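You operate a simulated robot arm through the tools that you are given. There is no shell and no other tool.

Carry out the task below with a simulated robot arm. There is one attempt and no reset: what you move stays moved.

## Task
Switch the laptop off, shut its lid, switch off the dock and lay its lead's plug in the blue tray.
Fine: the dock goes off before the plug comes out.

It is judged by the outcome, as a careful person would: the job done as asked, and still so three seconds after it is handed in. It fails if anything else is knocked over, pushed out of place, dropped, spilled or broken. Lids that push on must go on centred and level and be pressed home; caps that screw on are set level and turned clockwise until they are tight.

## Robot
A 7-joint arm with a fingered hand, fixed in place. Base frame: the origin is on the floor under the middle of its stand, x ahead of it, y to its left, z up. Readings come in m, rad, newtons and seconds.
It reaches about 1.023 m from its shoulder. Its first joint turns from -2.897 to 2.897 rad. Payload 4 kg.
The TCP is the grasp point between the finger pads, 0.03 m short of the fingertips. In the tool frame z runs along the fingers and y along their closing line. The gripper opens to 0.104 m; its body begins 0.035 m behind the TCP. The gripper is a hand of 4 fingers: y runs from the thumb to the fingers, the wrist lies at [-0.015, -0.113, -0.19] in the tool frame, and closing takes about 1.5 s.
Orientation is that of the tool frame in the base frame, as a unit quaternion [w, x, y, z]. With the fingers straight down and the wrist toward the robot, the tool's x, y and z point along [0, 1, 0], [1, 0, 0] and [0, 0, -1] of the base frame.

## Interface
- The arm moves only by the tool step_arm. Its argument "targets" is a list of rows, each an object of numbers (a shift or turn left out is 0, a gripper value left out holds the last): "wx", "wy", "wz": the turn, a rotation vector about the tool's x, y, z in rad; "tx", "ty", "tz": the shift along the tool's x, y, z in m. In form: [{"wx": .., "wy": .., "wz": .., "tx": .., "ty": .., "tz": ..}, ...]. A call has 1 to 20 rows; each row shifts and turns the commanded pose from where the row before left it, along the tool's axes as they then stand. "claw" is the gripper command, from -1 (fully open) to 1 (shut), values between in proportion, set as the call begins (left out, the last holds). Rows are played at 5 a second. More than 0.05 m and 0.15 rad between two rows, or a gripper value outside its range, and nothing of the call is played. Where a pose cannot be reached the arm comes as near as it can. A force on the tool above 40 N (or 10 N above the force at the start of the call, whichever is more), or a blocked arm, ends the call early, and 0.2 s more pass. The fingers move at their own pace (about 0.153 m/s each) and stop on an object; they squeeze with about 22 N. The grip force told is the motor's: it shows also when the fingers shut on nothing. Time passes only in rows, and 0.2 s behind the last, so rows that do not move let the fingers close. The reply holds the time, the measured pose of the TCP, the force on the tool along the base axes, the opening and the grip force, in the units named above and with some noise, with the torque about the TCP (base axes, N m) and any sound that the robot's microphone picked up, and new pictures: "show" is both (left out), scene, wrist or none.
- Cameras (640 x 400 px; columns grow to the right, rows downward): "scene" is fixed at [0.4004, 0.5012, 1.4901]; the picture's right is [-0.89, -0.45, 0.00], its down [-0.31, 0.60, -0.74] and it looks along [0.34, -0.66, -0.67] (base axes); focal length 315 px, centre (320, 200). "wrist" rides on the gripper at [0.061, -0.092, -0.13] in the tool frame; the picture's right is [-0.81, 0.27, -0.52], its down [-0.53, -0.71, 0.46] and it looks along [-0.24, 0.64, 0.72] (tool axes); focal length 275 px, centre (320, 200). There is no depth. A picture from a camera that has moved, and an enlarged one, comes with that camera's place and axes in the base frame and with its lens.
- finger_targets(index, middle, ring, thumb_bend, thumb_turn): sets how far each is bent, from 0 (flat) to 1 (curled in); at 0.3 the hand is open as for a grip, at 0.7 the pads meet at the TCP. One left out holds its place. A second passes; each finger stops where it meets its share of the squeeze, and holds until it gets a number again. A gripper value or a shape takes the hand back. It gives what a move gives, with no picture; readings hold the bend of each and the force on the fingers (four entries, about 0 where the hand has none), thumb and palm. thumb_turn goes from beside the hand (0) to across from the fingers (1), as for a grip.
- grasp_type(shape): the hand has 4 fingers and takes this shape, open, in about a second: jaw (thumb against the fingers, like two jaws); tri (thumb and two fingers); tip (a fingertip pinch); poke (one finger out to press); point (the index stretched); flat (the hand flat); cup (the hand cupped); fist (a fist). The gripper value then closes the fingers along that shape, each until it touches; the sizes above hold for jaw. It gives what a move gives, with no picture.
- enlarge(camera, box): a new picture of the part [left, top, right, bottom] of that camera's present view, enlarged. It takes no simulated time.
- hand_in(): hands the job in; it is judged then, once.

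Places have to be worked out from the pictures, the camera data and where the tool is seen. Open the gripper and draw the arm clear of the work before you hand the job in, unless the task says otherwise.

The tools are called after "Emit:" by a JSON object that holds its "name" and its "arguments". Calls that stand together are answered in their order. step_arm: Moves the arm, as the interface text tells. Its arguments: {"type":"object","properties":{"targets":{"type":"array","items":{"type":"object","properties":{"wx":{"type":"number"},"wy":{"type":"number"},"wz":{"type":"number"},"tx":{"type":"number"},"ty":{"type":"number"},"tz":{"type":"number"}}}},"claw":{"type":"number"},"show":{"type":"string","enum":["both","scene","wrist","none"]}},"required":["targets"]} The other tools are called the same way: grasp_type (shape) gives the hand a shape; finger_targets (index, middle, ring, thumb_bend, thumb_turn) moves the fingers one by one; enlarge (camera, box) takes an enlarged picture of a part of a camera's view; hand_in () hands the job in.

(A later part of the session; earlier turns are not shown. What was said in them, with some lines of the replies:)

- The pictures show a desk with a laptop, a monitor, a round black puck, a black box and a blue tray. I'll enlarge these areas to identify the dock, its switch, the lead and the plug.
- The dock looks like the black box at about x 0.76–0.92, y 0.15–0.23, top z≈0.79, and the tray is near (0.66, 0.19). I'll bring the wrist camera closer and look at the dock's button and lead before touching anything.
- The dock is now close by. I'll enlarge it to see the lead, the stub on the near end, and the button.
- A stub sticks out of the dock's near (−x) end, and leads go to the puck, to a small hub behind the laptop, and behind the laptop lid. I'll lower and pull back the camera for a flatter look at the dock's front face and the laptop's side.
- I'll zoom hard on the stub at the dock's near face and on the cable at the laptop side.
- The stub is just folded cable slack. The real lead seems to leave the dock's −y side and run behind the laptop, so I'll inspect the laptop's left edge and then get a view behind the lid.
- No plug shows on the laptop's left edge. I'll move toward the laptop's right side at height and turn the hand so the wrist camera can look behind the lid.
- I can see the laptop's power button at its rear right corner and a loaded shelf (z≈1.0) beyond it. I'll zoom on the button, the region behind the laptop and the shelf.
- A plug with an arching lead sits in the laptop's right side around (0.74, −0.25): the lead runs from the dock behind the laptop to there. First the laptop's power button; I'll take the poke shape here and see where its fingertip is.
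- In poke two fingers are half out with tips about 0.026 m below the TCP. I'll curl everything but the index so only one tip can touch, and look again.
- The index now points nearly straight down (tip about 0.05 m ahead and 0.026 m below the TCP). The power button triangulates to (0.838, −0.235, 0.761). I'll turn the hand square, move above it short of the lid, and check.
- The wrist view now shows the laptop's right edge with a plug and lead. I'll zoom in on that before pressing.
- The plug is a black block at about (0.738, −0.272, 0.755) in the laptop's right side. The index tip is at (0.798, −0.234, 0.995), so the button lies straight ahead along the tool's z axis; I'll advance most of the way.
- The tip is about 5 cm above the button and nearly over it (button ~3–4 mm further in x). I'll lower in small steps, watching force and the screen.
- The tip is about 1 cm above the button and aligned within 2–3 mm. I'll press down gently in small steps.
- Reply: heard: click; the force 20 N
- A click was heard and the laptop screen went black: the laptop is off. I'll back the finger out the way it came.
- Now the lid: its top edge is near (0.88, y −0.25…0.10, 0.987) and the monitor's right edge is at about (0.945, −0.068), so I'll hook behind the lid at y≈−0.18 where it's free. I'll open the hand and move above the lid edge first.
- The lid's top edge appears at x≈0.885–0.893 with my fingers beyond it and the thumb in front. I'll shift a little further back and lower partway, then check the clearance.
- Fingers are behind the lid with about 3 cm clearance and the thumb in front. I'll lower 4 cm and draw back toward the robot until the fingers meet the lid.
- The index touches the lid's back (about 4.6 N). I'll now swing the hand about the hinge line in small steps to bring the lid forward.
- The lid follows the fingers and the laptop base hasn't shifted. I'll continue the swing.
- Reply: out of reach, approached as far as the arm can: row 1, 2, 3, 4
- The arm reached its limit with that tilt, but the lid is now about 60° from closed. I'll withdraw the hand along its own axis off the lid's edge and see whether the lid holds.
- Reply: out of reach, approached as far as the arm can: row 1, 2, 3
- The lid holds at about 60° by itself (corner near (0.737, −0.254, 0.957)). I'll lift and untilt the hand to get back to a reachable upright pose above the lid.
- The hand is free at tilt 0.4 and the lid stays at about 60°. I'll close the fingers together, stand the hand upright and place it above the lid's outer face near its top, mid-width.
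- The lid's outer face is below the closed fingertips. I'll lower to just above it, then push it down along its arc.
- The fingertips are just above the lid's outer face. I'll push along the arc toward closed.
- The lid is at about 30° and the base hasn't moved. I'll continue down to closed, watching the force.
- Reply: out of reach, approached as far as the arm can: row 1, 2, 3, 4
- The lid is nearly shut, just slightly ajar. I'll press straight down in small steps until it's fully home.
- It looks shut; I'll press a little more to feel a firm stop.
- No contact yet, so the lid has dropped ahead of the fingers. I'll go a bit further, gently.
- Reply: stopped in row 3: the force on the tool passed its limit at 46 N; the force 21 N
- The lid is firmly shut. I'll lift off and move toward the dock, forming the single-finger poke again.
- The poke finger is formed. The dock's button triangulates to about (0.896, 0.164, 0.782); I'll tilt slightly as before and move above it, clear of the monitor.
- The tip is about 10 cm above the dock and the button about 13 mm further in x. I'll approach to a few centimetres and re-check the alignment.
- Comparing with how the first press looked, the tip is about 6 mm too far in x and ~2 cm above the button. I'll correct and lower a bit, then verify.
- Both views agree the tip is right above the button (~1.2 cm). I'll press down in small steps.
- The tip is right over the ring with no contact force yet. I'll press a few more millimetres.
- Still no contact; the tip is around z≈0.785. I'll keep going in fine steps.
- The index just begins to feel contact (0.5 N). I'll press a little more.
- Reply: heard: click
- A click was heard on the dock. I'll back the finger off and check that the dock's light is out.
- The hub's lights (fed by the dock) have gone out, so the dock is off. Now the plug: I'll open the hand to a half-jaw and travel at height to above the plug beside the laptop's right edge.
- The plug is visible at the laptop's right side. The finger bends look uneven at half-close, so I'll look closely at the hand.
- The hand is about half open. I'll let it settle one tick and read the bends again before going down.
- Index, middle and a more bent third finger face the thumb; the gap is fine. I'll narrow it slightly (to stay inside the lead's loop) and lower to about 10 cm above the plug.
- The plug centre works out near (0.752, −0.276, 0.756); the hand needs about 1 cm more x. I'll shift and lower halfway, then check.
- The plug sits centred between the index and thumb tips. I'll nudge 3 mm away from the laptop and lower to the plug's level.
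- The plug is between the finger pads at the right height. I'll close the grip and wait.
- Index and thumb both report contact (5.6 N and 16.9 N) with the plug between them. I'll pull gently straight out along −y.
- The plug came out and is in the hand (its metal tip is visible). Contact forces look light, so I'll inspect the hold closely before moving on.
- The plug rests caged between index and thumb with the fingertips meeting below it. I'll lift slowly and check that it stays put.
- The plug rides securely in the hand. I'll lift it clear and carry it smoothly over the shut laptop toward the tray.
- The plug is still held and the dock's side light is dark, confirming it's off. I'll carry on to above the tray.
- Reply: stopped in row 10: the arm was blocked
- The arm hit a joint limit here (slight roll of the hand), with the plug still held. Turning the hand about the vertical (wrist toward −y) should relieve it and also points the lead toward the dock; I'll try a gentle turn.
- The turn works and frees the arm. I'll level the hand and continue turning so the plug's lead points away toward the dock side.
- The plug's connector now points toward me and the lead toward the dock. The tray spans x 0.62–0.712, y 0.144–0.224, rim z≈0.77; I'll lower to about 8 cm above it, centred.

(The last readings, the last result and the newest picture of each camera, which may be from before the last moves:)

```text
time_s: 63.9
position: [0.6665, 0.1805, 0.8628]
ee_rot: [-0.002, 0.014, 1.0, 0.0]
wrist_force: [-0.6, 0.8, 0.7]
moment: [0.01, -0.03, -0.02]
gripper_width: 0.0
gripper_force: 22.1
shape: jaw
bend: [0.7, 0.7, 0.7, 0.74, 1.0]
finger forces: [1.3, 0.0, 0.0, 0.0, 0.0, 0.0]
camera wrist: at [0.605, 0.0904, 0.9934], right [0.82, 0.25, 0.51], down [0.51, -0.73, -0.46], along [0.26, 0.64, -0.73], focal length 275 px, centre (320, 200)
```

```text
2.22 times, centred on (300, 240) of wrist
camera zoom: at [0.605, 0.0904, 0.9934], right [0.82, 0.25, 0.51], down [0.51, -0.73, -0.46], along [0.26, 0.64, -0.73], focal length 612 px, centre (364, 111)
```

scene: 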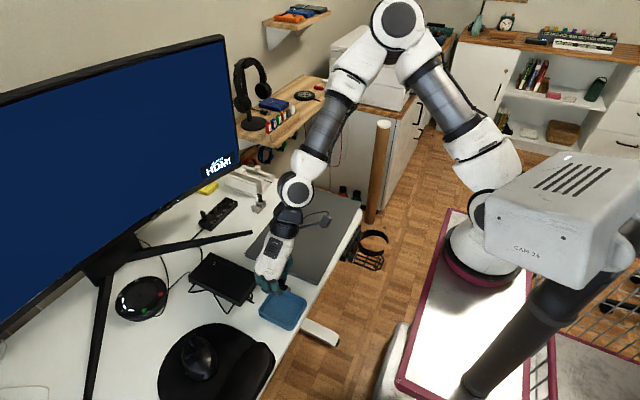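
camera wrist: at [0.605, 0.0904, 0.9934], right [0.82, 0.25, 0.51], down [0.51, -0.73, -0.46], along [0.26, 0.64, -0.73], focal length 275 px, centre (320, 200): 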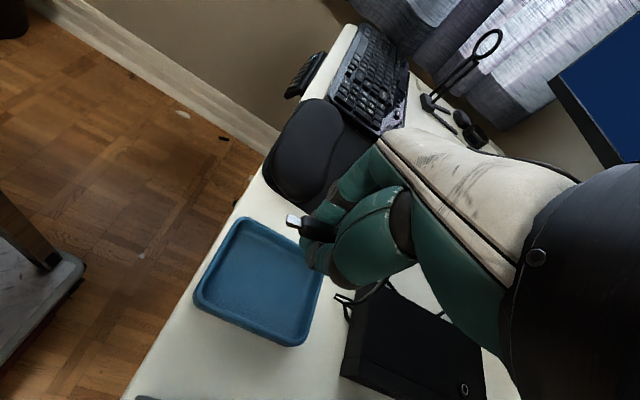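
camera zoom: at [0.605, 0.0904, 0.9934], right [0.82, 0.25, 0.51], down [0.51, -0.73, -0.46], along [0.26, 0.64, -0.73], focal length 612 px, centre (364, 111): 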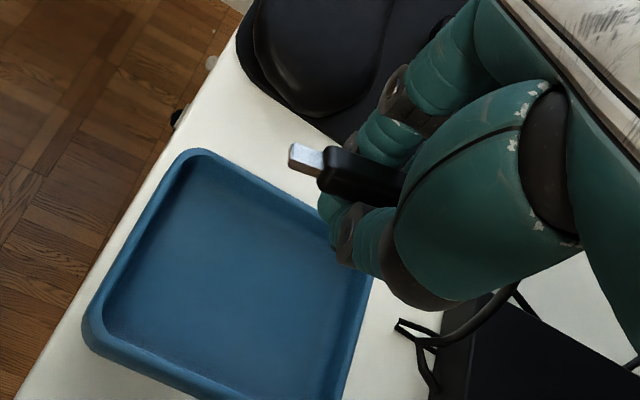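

The connector tip is ~3 cm ahead of the TCP, so the plug will fit centrally in the tray. Now I'll open just the middle and ring fingers so they'll pass outside the tray's wall, while index and thumb keep hold.

Emit:
{"name": "finger_targets", "arguments": {"middle": 0.3, "ring": 0.3}}

Emit:
{"name": "enlarge", "arguments": {"camera": "wrist", "box": [220, 150, 380, 330]}}

Emit:
{"name": "enlarge", "arguments": {"camera": "scene", "box": [230, 220, 330, 340]}}

```text
time_s: 64.9
position: [0.6665, 0.1806, 0.8619]
ee_rot: [-0.003, 0.013, 1.0, 0.001]
wrist_force: [0.7, -0.4, -0.8]
moment: [0.02, 0.0, 0.01]
gripper_width: 0.0
gripper_force: 2.8
shape: fingers
bend: [0.71, 0.3, 0.3, 0.76, 1.0]
finger forces: [5.2, 0.0, 0.0, 0.0, 0.3, 0.0]
```

```text
2.22 times, centred on (300, 240) of wrist
camera zoom: at [0.6051, 0.0906, 0.9936], right [0.82, 0.25, 0.51], down [0.51, -0.73, -0.46], along [0.26, 0.64, -0.73], focal length 612 px, centre (364, 111)
```

zoom: 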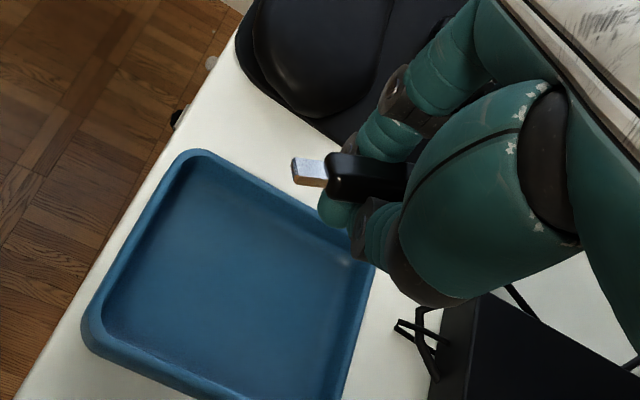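

```text
3.33 times, centred on (280, 280) of scene
camera zoom: at [0.4004, 0.5012, 1.4901], right [-0.89, -0.45, 0.0], down [-0.31, 0.6, -0.74], along [0.34, -0.66, -0.67], focal length 1050 px, centre (453, -67)
```

zoom: 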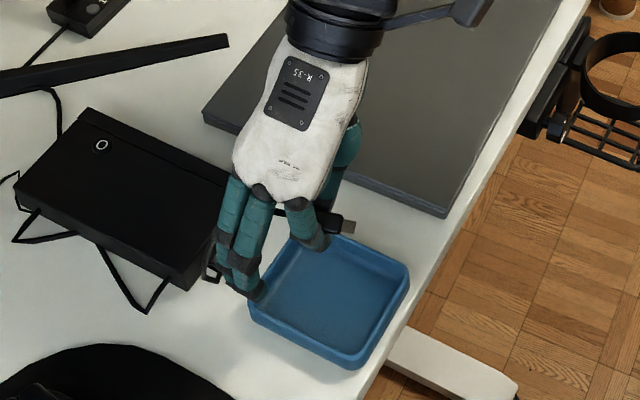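

Index and thumb hold the plug (5 N). The middle finger's inner face would pass close to the tray wall, so I'll open those two slightly more, shift 3 mm, and lower partway.

Emit:
{"name": "finger_targets", "arguments": {"middle": 0.25, "ring": 0.25}}

Emit:
{"name": "step_arm", "arguments": {"targets": [{"ty": 0.0035, "tz": 0.01}, {"tz": 0.02}, {"tz": 0.015}]}}

Emit:
{"name": "enlarge", "arguments": {"camera": "scene", "box": [230, 240, 320, 340]}}

Emit:
{"name": "enlarge", "arguments": {"camera": "wrist", "box": [240, 150, 380, 310]}}

```text
time_s: 65.9
position: [0.6674, 0.1821, 0.8633]
ee_rot: [-0.003, 0.013, 1.0, 0.0]
wrist_force: [-0.2, 0.7, 0.3]
moment: [0.02, 0.0, 0.04]
gripper_width: 0.0
gripper_force: 3.0
shape: fingers
bend: [0.71, 0.25, 0.25, 0.76, 1.0]
finger forces: [5.2, 0.0, 0.0, 0.0, 0.2, 0.0]
```

```text
time_s: 66.7
position: [0.6672, 0.1847, 0.8169]
ee_rot: [-0.001, 0.014, 1.0, 0.0]
wrist_force: [0.3, -0.7, 0.0]
moment: [0.02, -0.01, -0.04]
gripper_width: 0.0
gripper_force: 2.6
shape: fingers
bend: [0.71, 0.25, 0.25, 0.76, 1.0]
finger forces: [5.2, 0.1, 0.0, 0.0, 0.3, 0.1]
camera wrist: at [0.6051, 0.0935, 0.9493], right [0.82, 0.25, 0.51], down [0.51, -0.73, -0.46], along [0.26, 0.64, -0.73], focal length 275 px, centre (320, 200)
```

scene: 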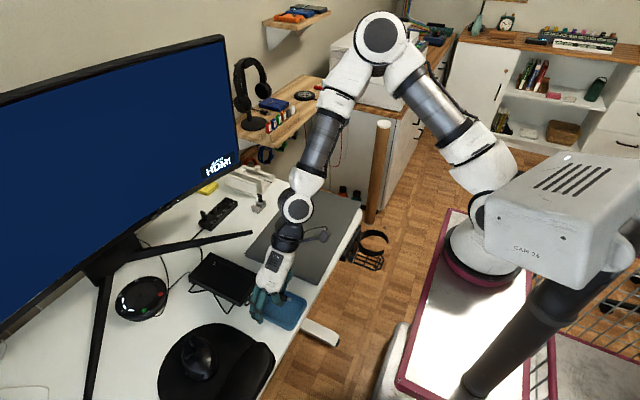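
wrist: 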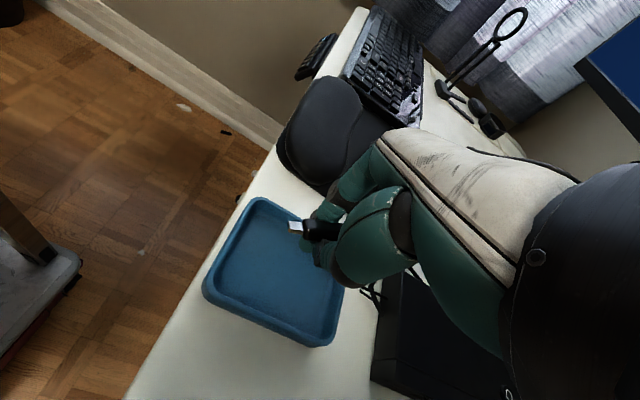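

```text
4.00 times, centred on (275, 290) of scene
camera zoom: at [0.4004, 0.5012, 1.4901], right [-0.89, -0.45, 0.0], down [-0.31, 0.6, -0.74], along [0.34, -0.66, -0.67], focal length 1260 px, centre (500, -160)
```

zoom: 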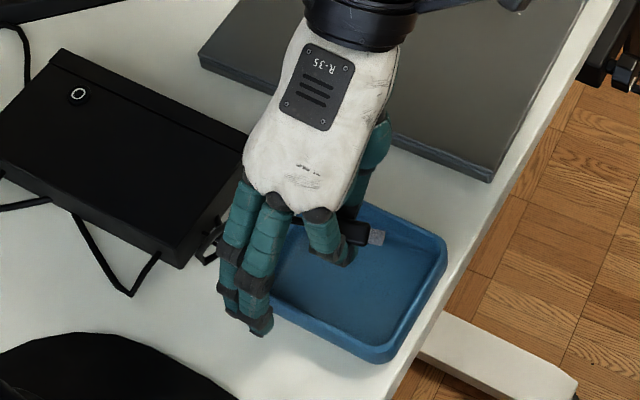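

```text
2.50 times, centred on (310, 230) of wrist
camera zoom: at [0.6051, 0.0935, 0.9493], right [0.82, 0.25, 0.51], down [0.51, -0.73, -0.46], along [0.26, 0.64, -0.73], focal length 688 px, centre (345, 125)
```

zoom: 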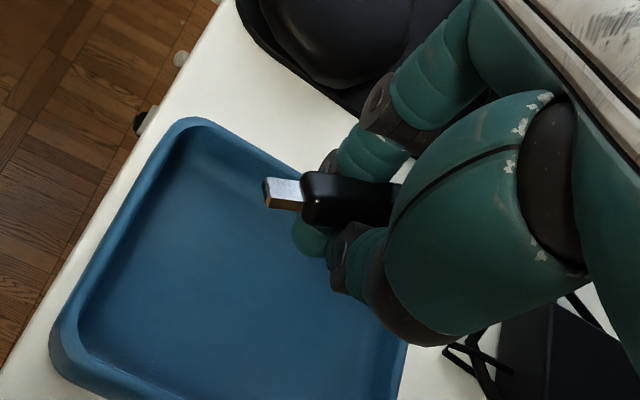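

Everything lines up: plug over the tray, spare fingers outside its far wall. I'll lower the last 3 cm gently into the tray.

Emit:
{"name": "step_arm", "arguments": {"targets": [{"tz": 0.01}, {"tz": 0.008}, {"tz": 0.006}, {"tz": 0.004}], "show": "none"}}

Emit:
{"name": "enlarge", "arguments": {"camera": "scene", "box": [230, 240, 320, 340]}}

Emit:
{"name": "enlarge", "arguments": {"camera": "wrist", "box": [240, 150, 380, 310]}}

```text
time_s: 67.7
position: [0.6672, 0.1858, 0.7906]
ee_rot: [-0.003, 0.014, 1.0, 0.0]
wrist_force: [-0.3, 0.5, 0.0]
moment: [0.01, -0.03, -0.02]
gripper_width: 0.0
gripper_force: 2.8
shape: fingers
bend: [0.71, 0.25, 0.25, 0.76, 1.0]
finger forces: [5.2, 0.0, 0.0, 0.0, 0.5, 0.1]
```

```text
4.00 times, centred on (275, 290) of scene
camera zoom: at [0.4004, 0.5012, 1.4901], right [-0.89, -0.45, 0.0], down [-0.31, 0.6, -0.74], along [0.34, -0.66, -0.67], focal length 1260 px, centre (500, -160)
```

zoom: 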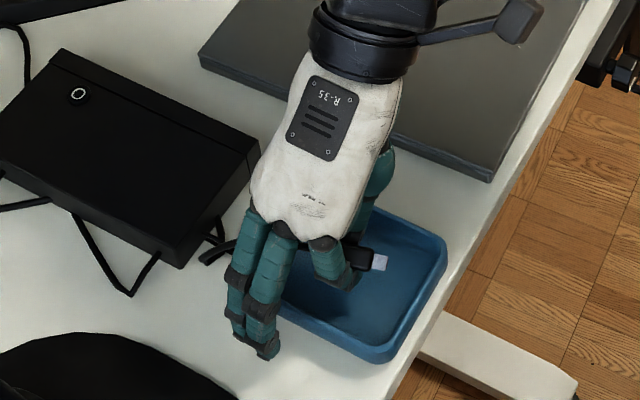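

```text
2.50 times, centred on (310, 230) of wrist
camera zoom: at [0.6049, 0.0936, 0.9208], right [0.82, 0.25, 0.51], down [0.51, -0.73, -0.46], along [0.26, 0.64, -0.73], focal length 688 px, centre (345, 125)
```

zoom: 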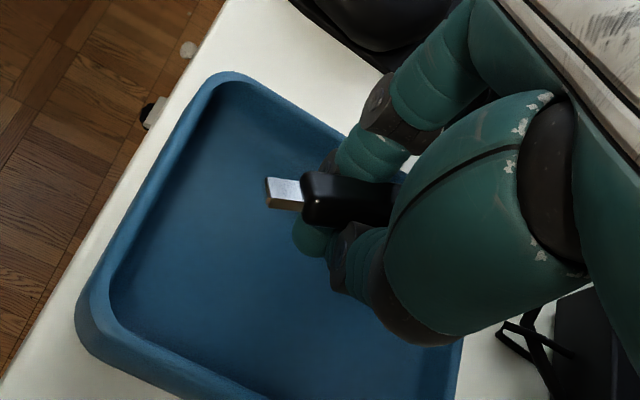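

The tips are inside the tray just above its floor with no contact force. I'll ease the index and thumb open a little to let the plug settle down.

Emit:
{"name": "finger_targets", "arguments": {"index": 0.63, "thumb_bend": 0.68}}

Emit:
{"name": "enlarge", "arguments": {"camera": "wrist", "box": [240, 150, 380, 310]}}

Emit:
{"name": "enlarge", "arguments": {"camera": "scene", "box": [240, 260, 320, 340]}}

```text
time_s: 68.7
position: [0.6663, 0.185, 0.7893]
ee_rot: [-0.003, 0.014, 1.0, 0.0]
wrist_force: [0.2, 0.6, -0.3]
moment: [0.0, 0.02, 0.02]
gripper_width: 0.0124
gripper_force: 0.0
shape: fingers
bend: [0.63, 0.25, 0.25, 0.68, 1.0]
finger forces: [0.1, 0.0, 0.1, 0.0, 0.1, 0.1]
```

```text
2.50 times, centred on (310, 230) of wrist
camera zoom: at [0.605, 0.0936, 0.921], right [0.82, 0.25, 0.51], down [0.51, -0.73, -0.46], along [0.26, 0.64, -0.73], focal length 688 px, centre (345, 125)
```

zoom: 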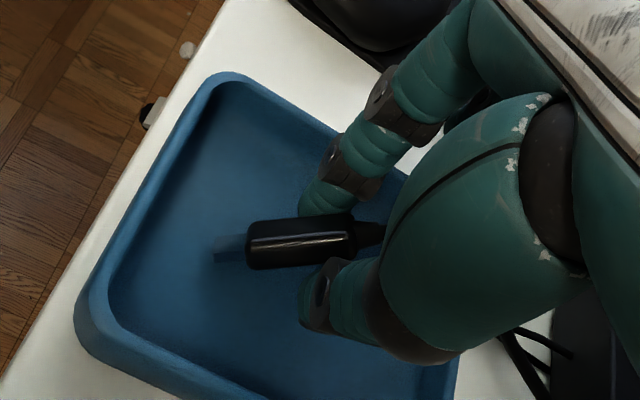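

```text
5.00 times, centred on (280, 300) of scene
camera zoom: at [0.4004, 0.5012, 1.4901], right [-0.89, -0.45, 0.0], down [-0.31, 0.6, -0.74], along [0.34, -0.66, -0.67], focal length 1574 px, centre (520, -300)
```

zoom: 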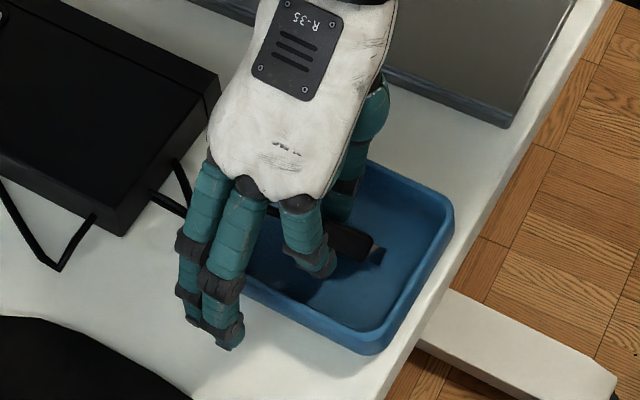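

The plug has settled onto the tray floor with the fingers free of it. I'll lift straight up slowly and check that it stays.

Emit:
{"name": "step_arm", "arguments": {"targets": [{"tz": -0.008}, {"tz": -0.012}, {"tz": -0.015}, {"tz": -0.015}], "show": "none"}}

Emit:
{"name": "enlarge", "arguments": {"camera": "wrist", "box": [220, 170, 380, 350]}}

Emit:
{"name": "enlarge", "arguments": {"camera": "scene", "box": [230, 240, 320, 340]}}

```text
time_s: 69.7
position: [0.668, 0.1844, 0.8395]
ee_rot: [-0.003, 0.014, 1.0, -0.001]
wrist_force: [-0.8, -0.6, 0.5]
moment: [0.01, -0.04, 0.0]
gripper_width: 0.0124
gripper_force: 0.2
shape: fingers
bend: [0.63, 0.25, 0.25, 0.68, 1.0]
finger forces: [0.1, 0.0, 0.1, 0.0, 0.0, 0.0]
```

```text
2.22 times, centred on (300, 260) of wrist
camera zoom: at [0.6055, 0.0937, 0.9708], right [0.82, 0.25, 0.51], down [0.51, -0.73, -0.46], along [0.26, 0.64, -0.73], focal length 612 px, centre (364, 67)
```

zoom: 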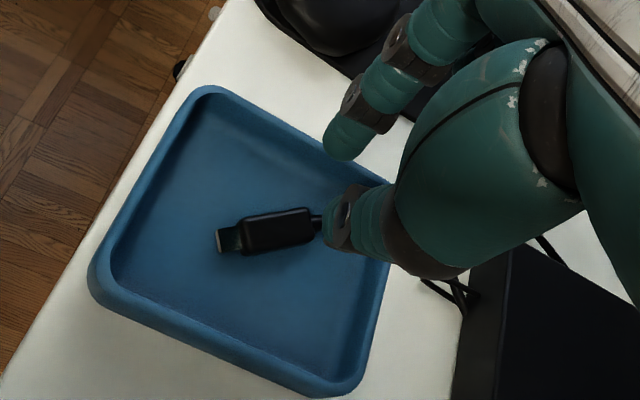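

```text
4.00 times, centred on (275, 290) of scene
camera zoom: at [0.4004, 0.5012, 1.4901], right [-0.89, -0.45, 0.0], down [-0.31, 0.6, -0.74], along [0.34, -0.66, -0.67], focal length 1260 px, centre (500, -160)
```

zoom: 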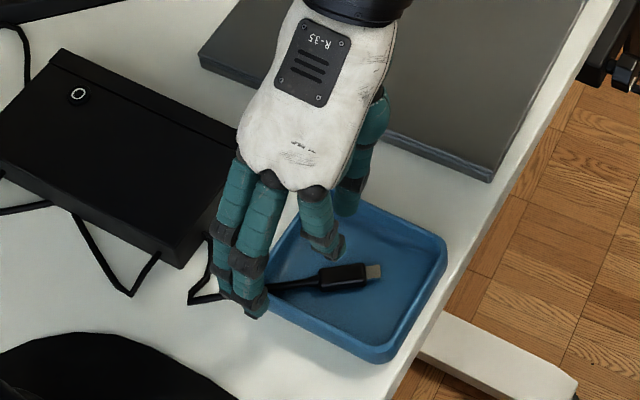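

The plug lies flat in the middle of the tray. I'll lift well clear and open the hand, then check the whole scene.

Emit:
{"name": "step_arm", "arguments": {"targets": [{"tz": -0.02}, {"tz": -0.03}, {"tz": -0.035}, {"tz": -0.04}, {"tz": -0.045}, {"tz": -0.045}, {"tz": -0.045}]}}

Emit:
{"name": "enlarge", "arguments": {"camera": "scene", "box": [170, 170, 370, 340]}}

```text
time_s: 71.3
position: [0.6701, 0.1859, 1.1004]
ee_rot: [-0.003, 0.013, 1.0, -0.001]
wrist_force: [0.8, -0.9, 0.4]
moment: [0.03, 0.02, -0.01]
gripper_width: 0.0123
gripper_force: 0.1
shape: fingers
bend: [0.63, 0.25, 0.25, 0.68, 1.0]
finger forces: [0.1, 0.1, 0.0, 0.0, 0.0, 0.0]
camera wrist: at [0.6076, 0.0938, 1.2313], right [0.82, 0.25, 0.51], down [0.51, -0.73, -0.46], along [0.26, 0.64, -0.73], focal length 275 px, centre (320, 200)
```

scene: 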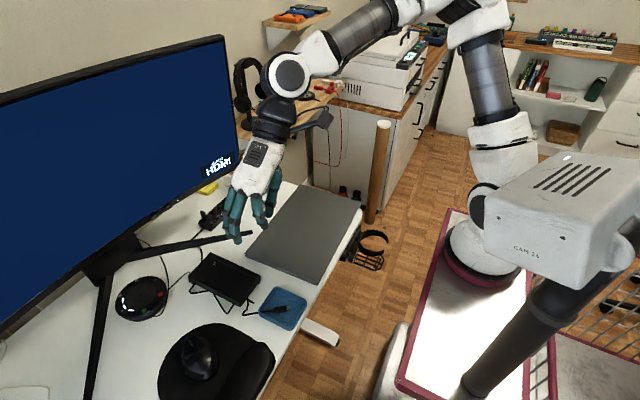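
wrist: 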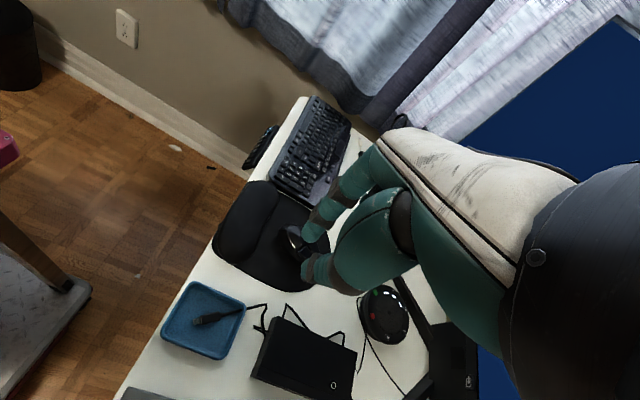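

```text
2.35 times, centred on (270, 255) of scene
camera zoom: at [0.4004, 0.5012, 1.4901], right [-0.89, -0.45, 0.0], down [-0.31, 0.6, -0.74], along [0.34, -0.66, -0.67], focal length 741 px, centre (438, 71)
```

zoom: 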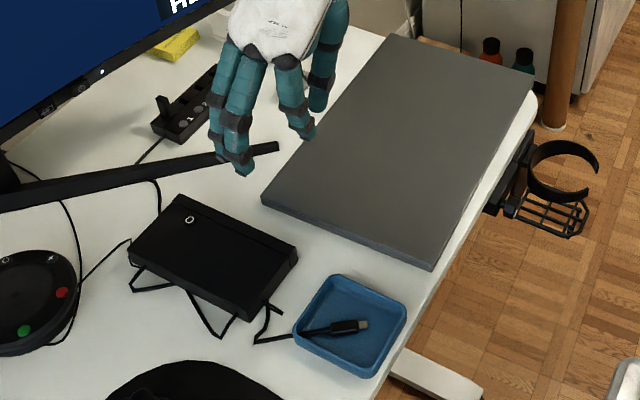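

The plug is in the tray, lid shut, tray and dock in their original places. I'll open the hand and draw the arm back clear, then do final checks.

Emit:
{"name": "grasp_type", "arguments": {"shape": "jaw"}}

Emit:
{"name": "step_arm", "arguments": {"targets": [{"tx": 0.02, "ty": -0.03}, {"tx": 0.02, "ty": -0.04}, {"tx": 0.02, "ty": -0.04}, {"tx": 0.02, "ty": -0.04}, {"tx": 0.02, "ty": -0.04}, {"tx": 0.02, "ty": -0.02}], "claw": -1}}

Emit:
{"name": "enlarge", "arguments": {"camera": "scene", "box": [180, 180, 270, 310]}}

Emit:
{"name": "enlarge", "arguments": {"camera": "scene", "box": [230, 180, 370, 340]}}

```text
time_s: 72.2
position: [0.67, 0.185, 1.1003]
ee_rot: [-0.003, 0.013, 1.0, 0.0]
wrist_force: [0.3, -0.2, -0.2]
moment: [-0.03, -0.02, 0.02]
gripper_width: 0.1039
gripper_force: 0.0
shape: jaw
bend: [0.3, 0.3, 0.3, 0.3, 0.98]
finger forces: [0.0, 0.0, 0.0, 0.0, 0.1, 0.1]
```

```text
time_s: 73.6
position: [0.5442, -0.0207, 1.0996]
ee_rot: [-0.002, 0.013, 1.0, 0.0]
wrist_force: [-0.4, -0.3, -0.2]
moment: [-0.03, 0.01, 0.0]
gripper_width: 0.1039
gripper_force: 0.0
shape: jaw
bend: [0.3, 0.3, 0.3, 0.3, 0.98]
finger forces: [0.0, 0.0, 0.0, 0.1, 0.0, 0.1]
camera wrist: at [0.4814, -0.1127, 1.2312], right [0.82, 0.25, 0.51], down [0.51, -0.73, -0.46], along [0.26, 0.64, -0.73], focal length 275 px, centre (320, 200)
```

scene: 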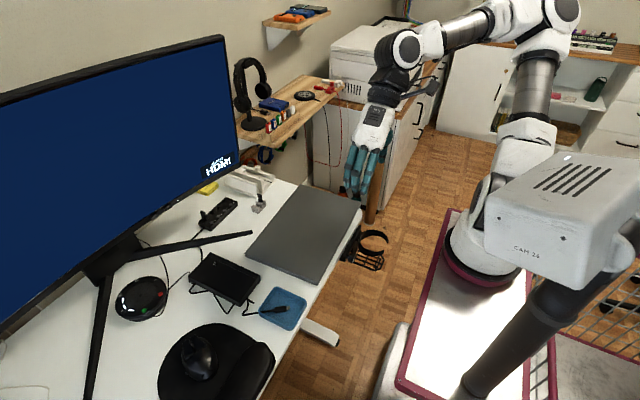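
wrist: 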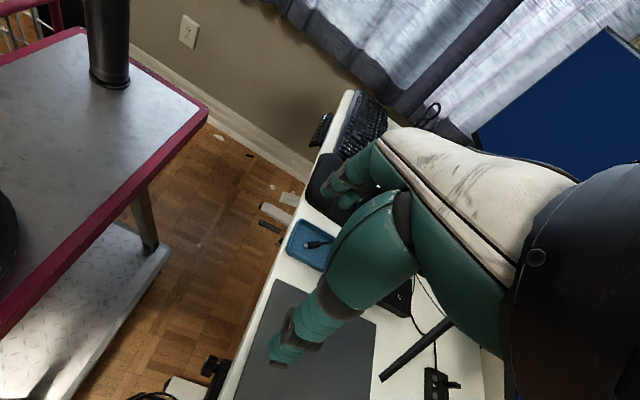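

```text
3.08 times, centred on (225, 245) of scene
camera zoom: at [0.4004, 0.5012, 1.4901], right [-0.89, -0.45, 0.0], down [-0.31, 0.6, -0.74], along [0.34, -0.66, -0.67], focal length 969 px, centre (612, 62)
```

zoom: 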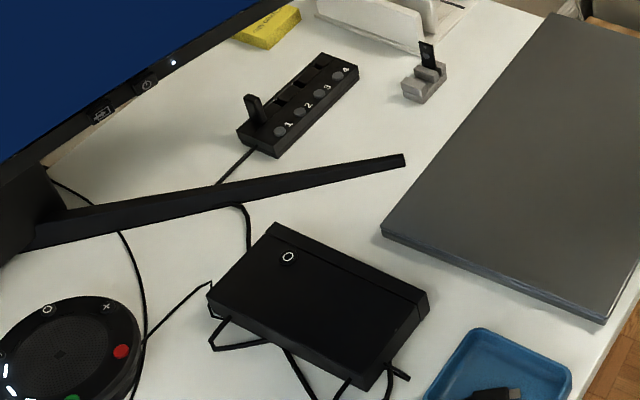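

```text
2.50 times, centred on (300, 260) of scene
camera zoom: at [0.4004, 0.5012, 1.4901], right [-0.89, -0.45, 0.0], down [-0.31, 0.6, -0.74], along [0.34, -0.66, -0.67], focal length 787 px, centre (370, 50)
```

zoom: 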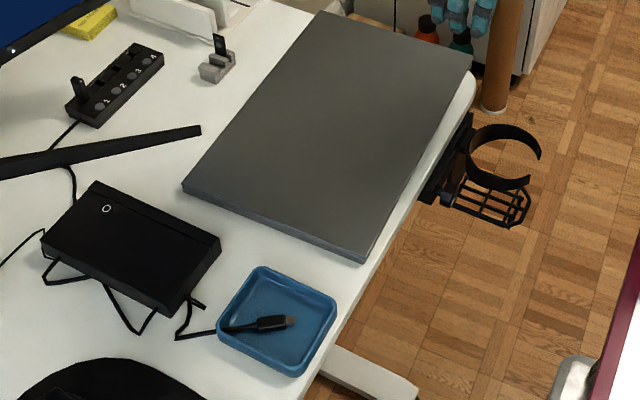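

Everything looks right; I'll take one last close look at the lid's edge and the tray before handing in.

Emit:
{"name": "enlarge", "arguments": {"camera": "scene", "box": [240, 230, 330, 300]}}

Emit:
{"name": "enlarge", "arguments": {"camera": "scene", "box": [230, 270, 320, 340]}}

Emit:
{"name": "enlarge", "arguments": {"camera": "scene", "box": [220, 50, 350, 170]}}

```text
5.71 times, centred on (285, 265) of scene
camera zoom: at [0.4004, 0.5012, 1.4901], right [-0.89, -0.45, 0.0], down [-0.31, 0.6, -0.74], along [0.34, -0.66, -0.67], focal length 1799 px, centre (520, -171)
```

zoom: 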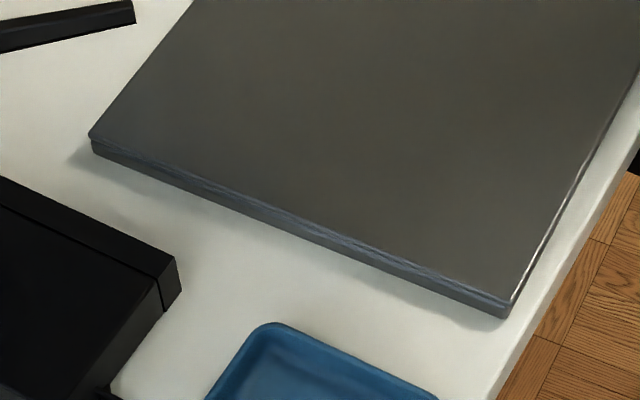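

```text
5.71 times, centred on (275, 305) of scene
camera zoom: at [0.4004, 0.5012, 1.4901], right [-0.89, -0.45, 0.0], down [-0.31, 0.6, -0.74], along [0.34, -0.66, -0.67], focal length 1799 px, centre (577, -400)
```

zoom: 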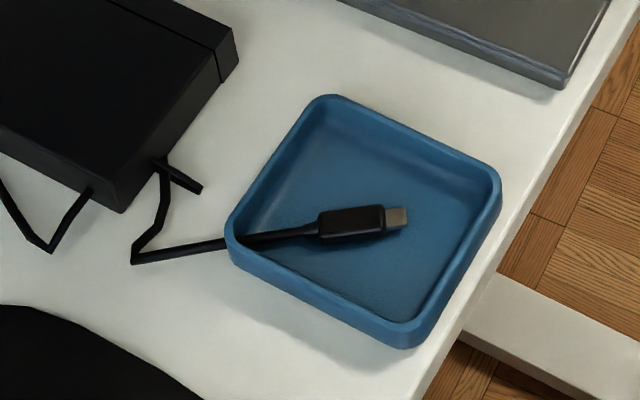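

```text
3.33 times, centred on (285, 110) of scene
camera zoom: at [0.4004, 0.5012, 1.4901], right [-0.89, -0.45, 0.0], down [-0.31, 0.6, -0.74], along [0.34, -0.66, -0.67], focal length 1050 px, centre (437, 500)
```

zoom: 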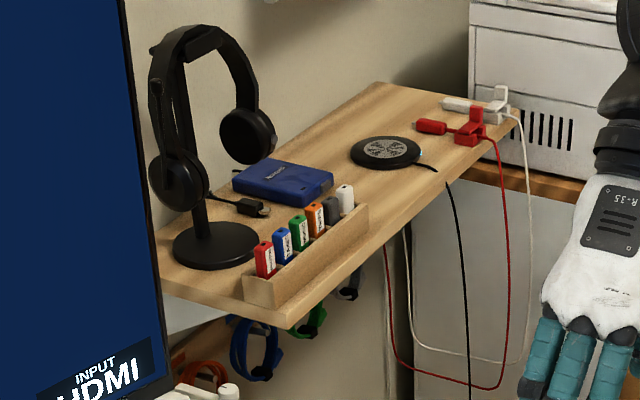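

The laptop is off with its lid fully shut, the dock's lights are out, the plug lies in the blue tray, and the shelf items are undisturbed. The hand is open and clear, so I'm handing in.

Emit:
{"name": "hand_in", "arguments": {}}

```text
The job is handed in.
```

The job is handed in, with all four steps done. I haven't had a verdict back.

- **Laptop off:** I pressed the power button, heard a click and saw the screen go black.
- **Lid shut:** The lid is closed. I pressed it down until it met a firm stop. That press briefly reached 46 N on the tool, just over the force limit, but nothing looks damaged.
- **Dock off first:** I pressed the dock's button and heard a click. The lights on the small hub it feeds went out before I touched the plug, and the light on the dock's own side was dark when I checked afterwards.
- **Plug in the tray:** I pulled the lead's plug from the laptop's right side and carried it over the shut lid. It fell about 2 cm from the fingers onto the tray floor and lies flat in the middle.

In the last pictures the tray, dock, desk items and shelf items were all where they started. The hand is open and drawn back clear of the desk.
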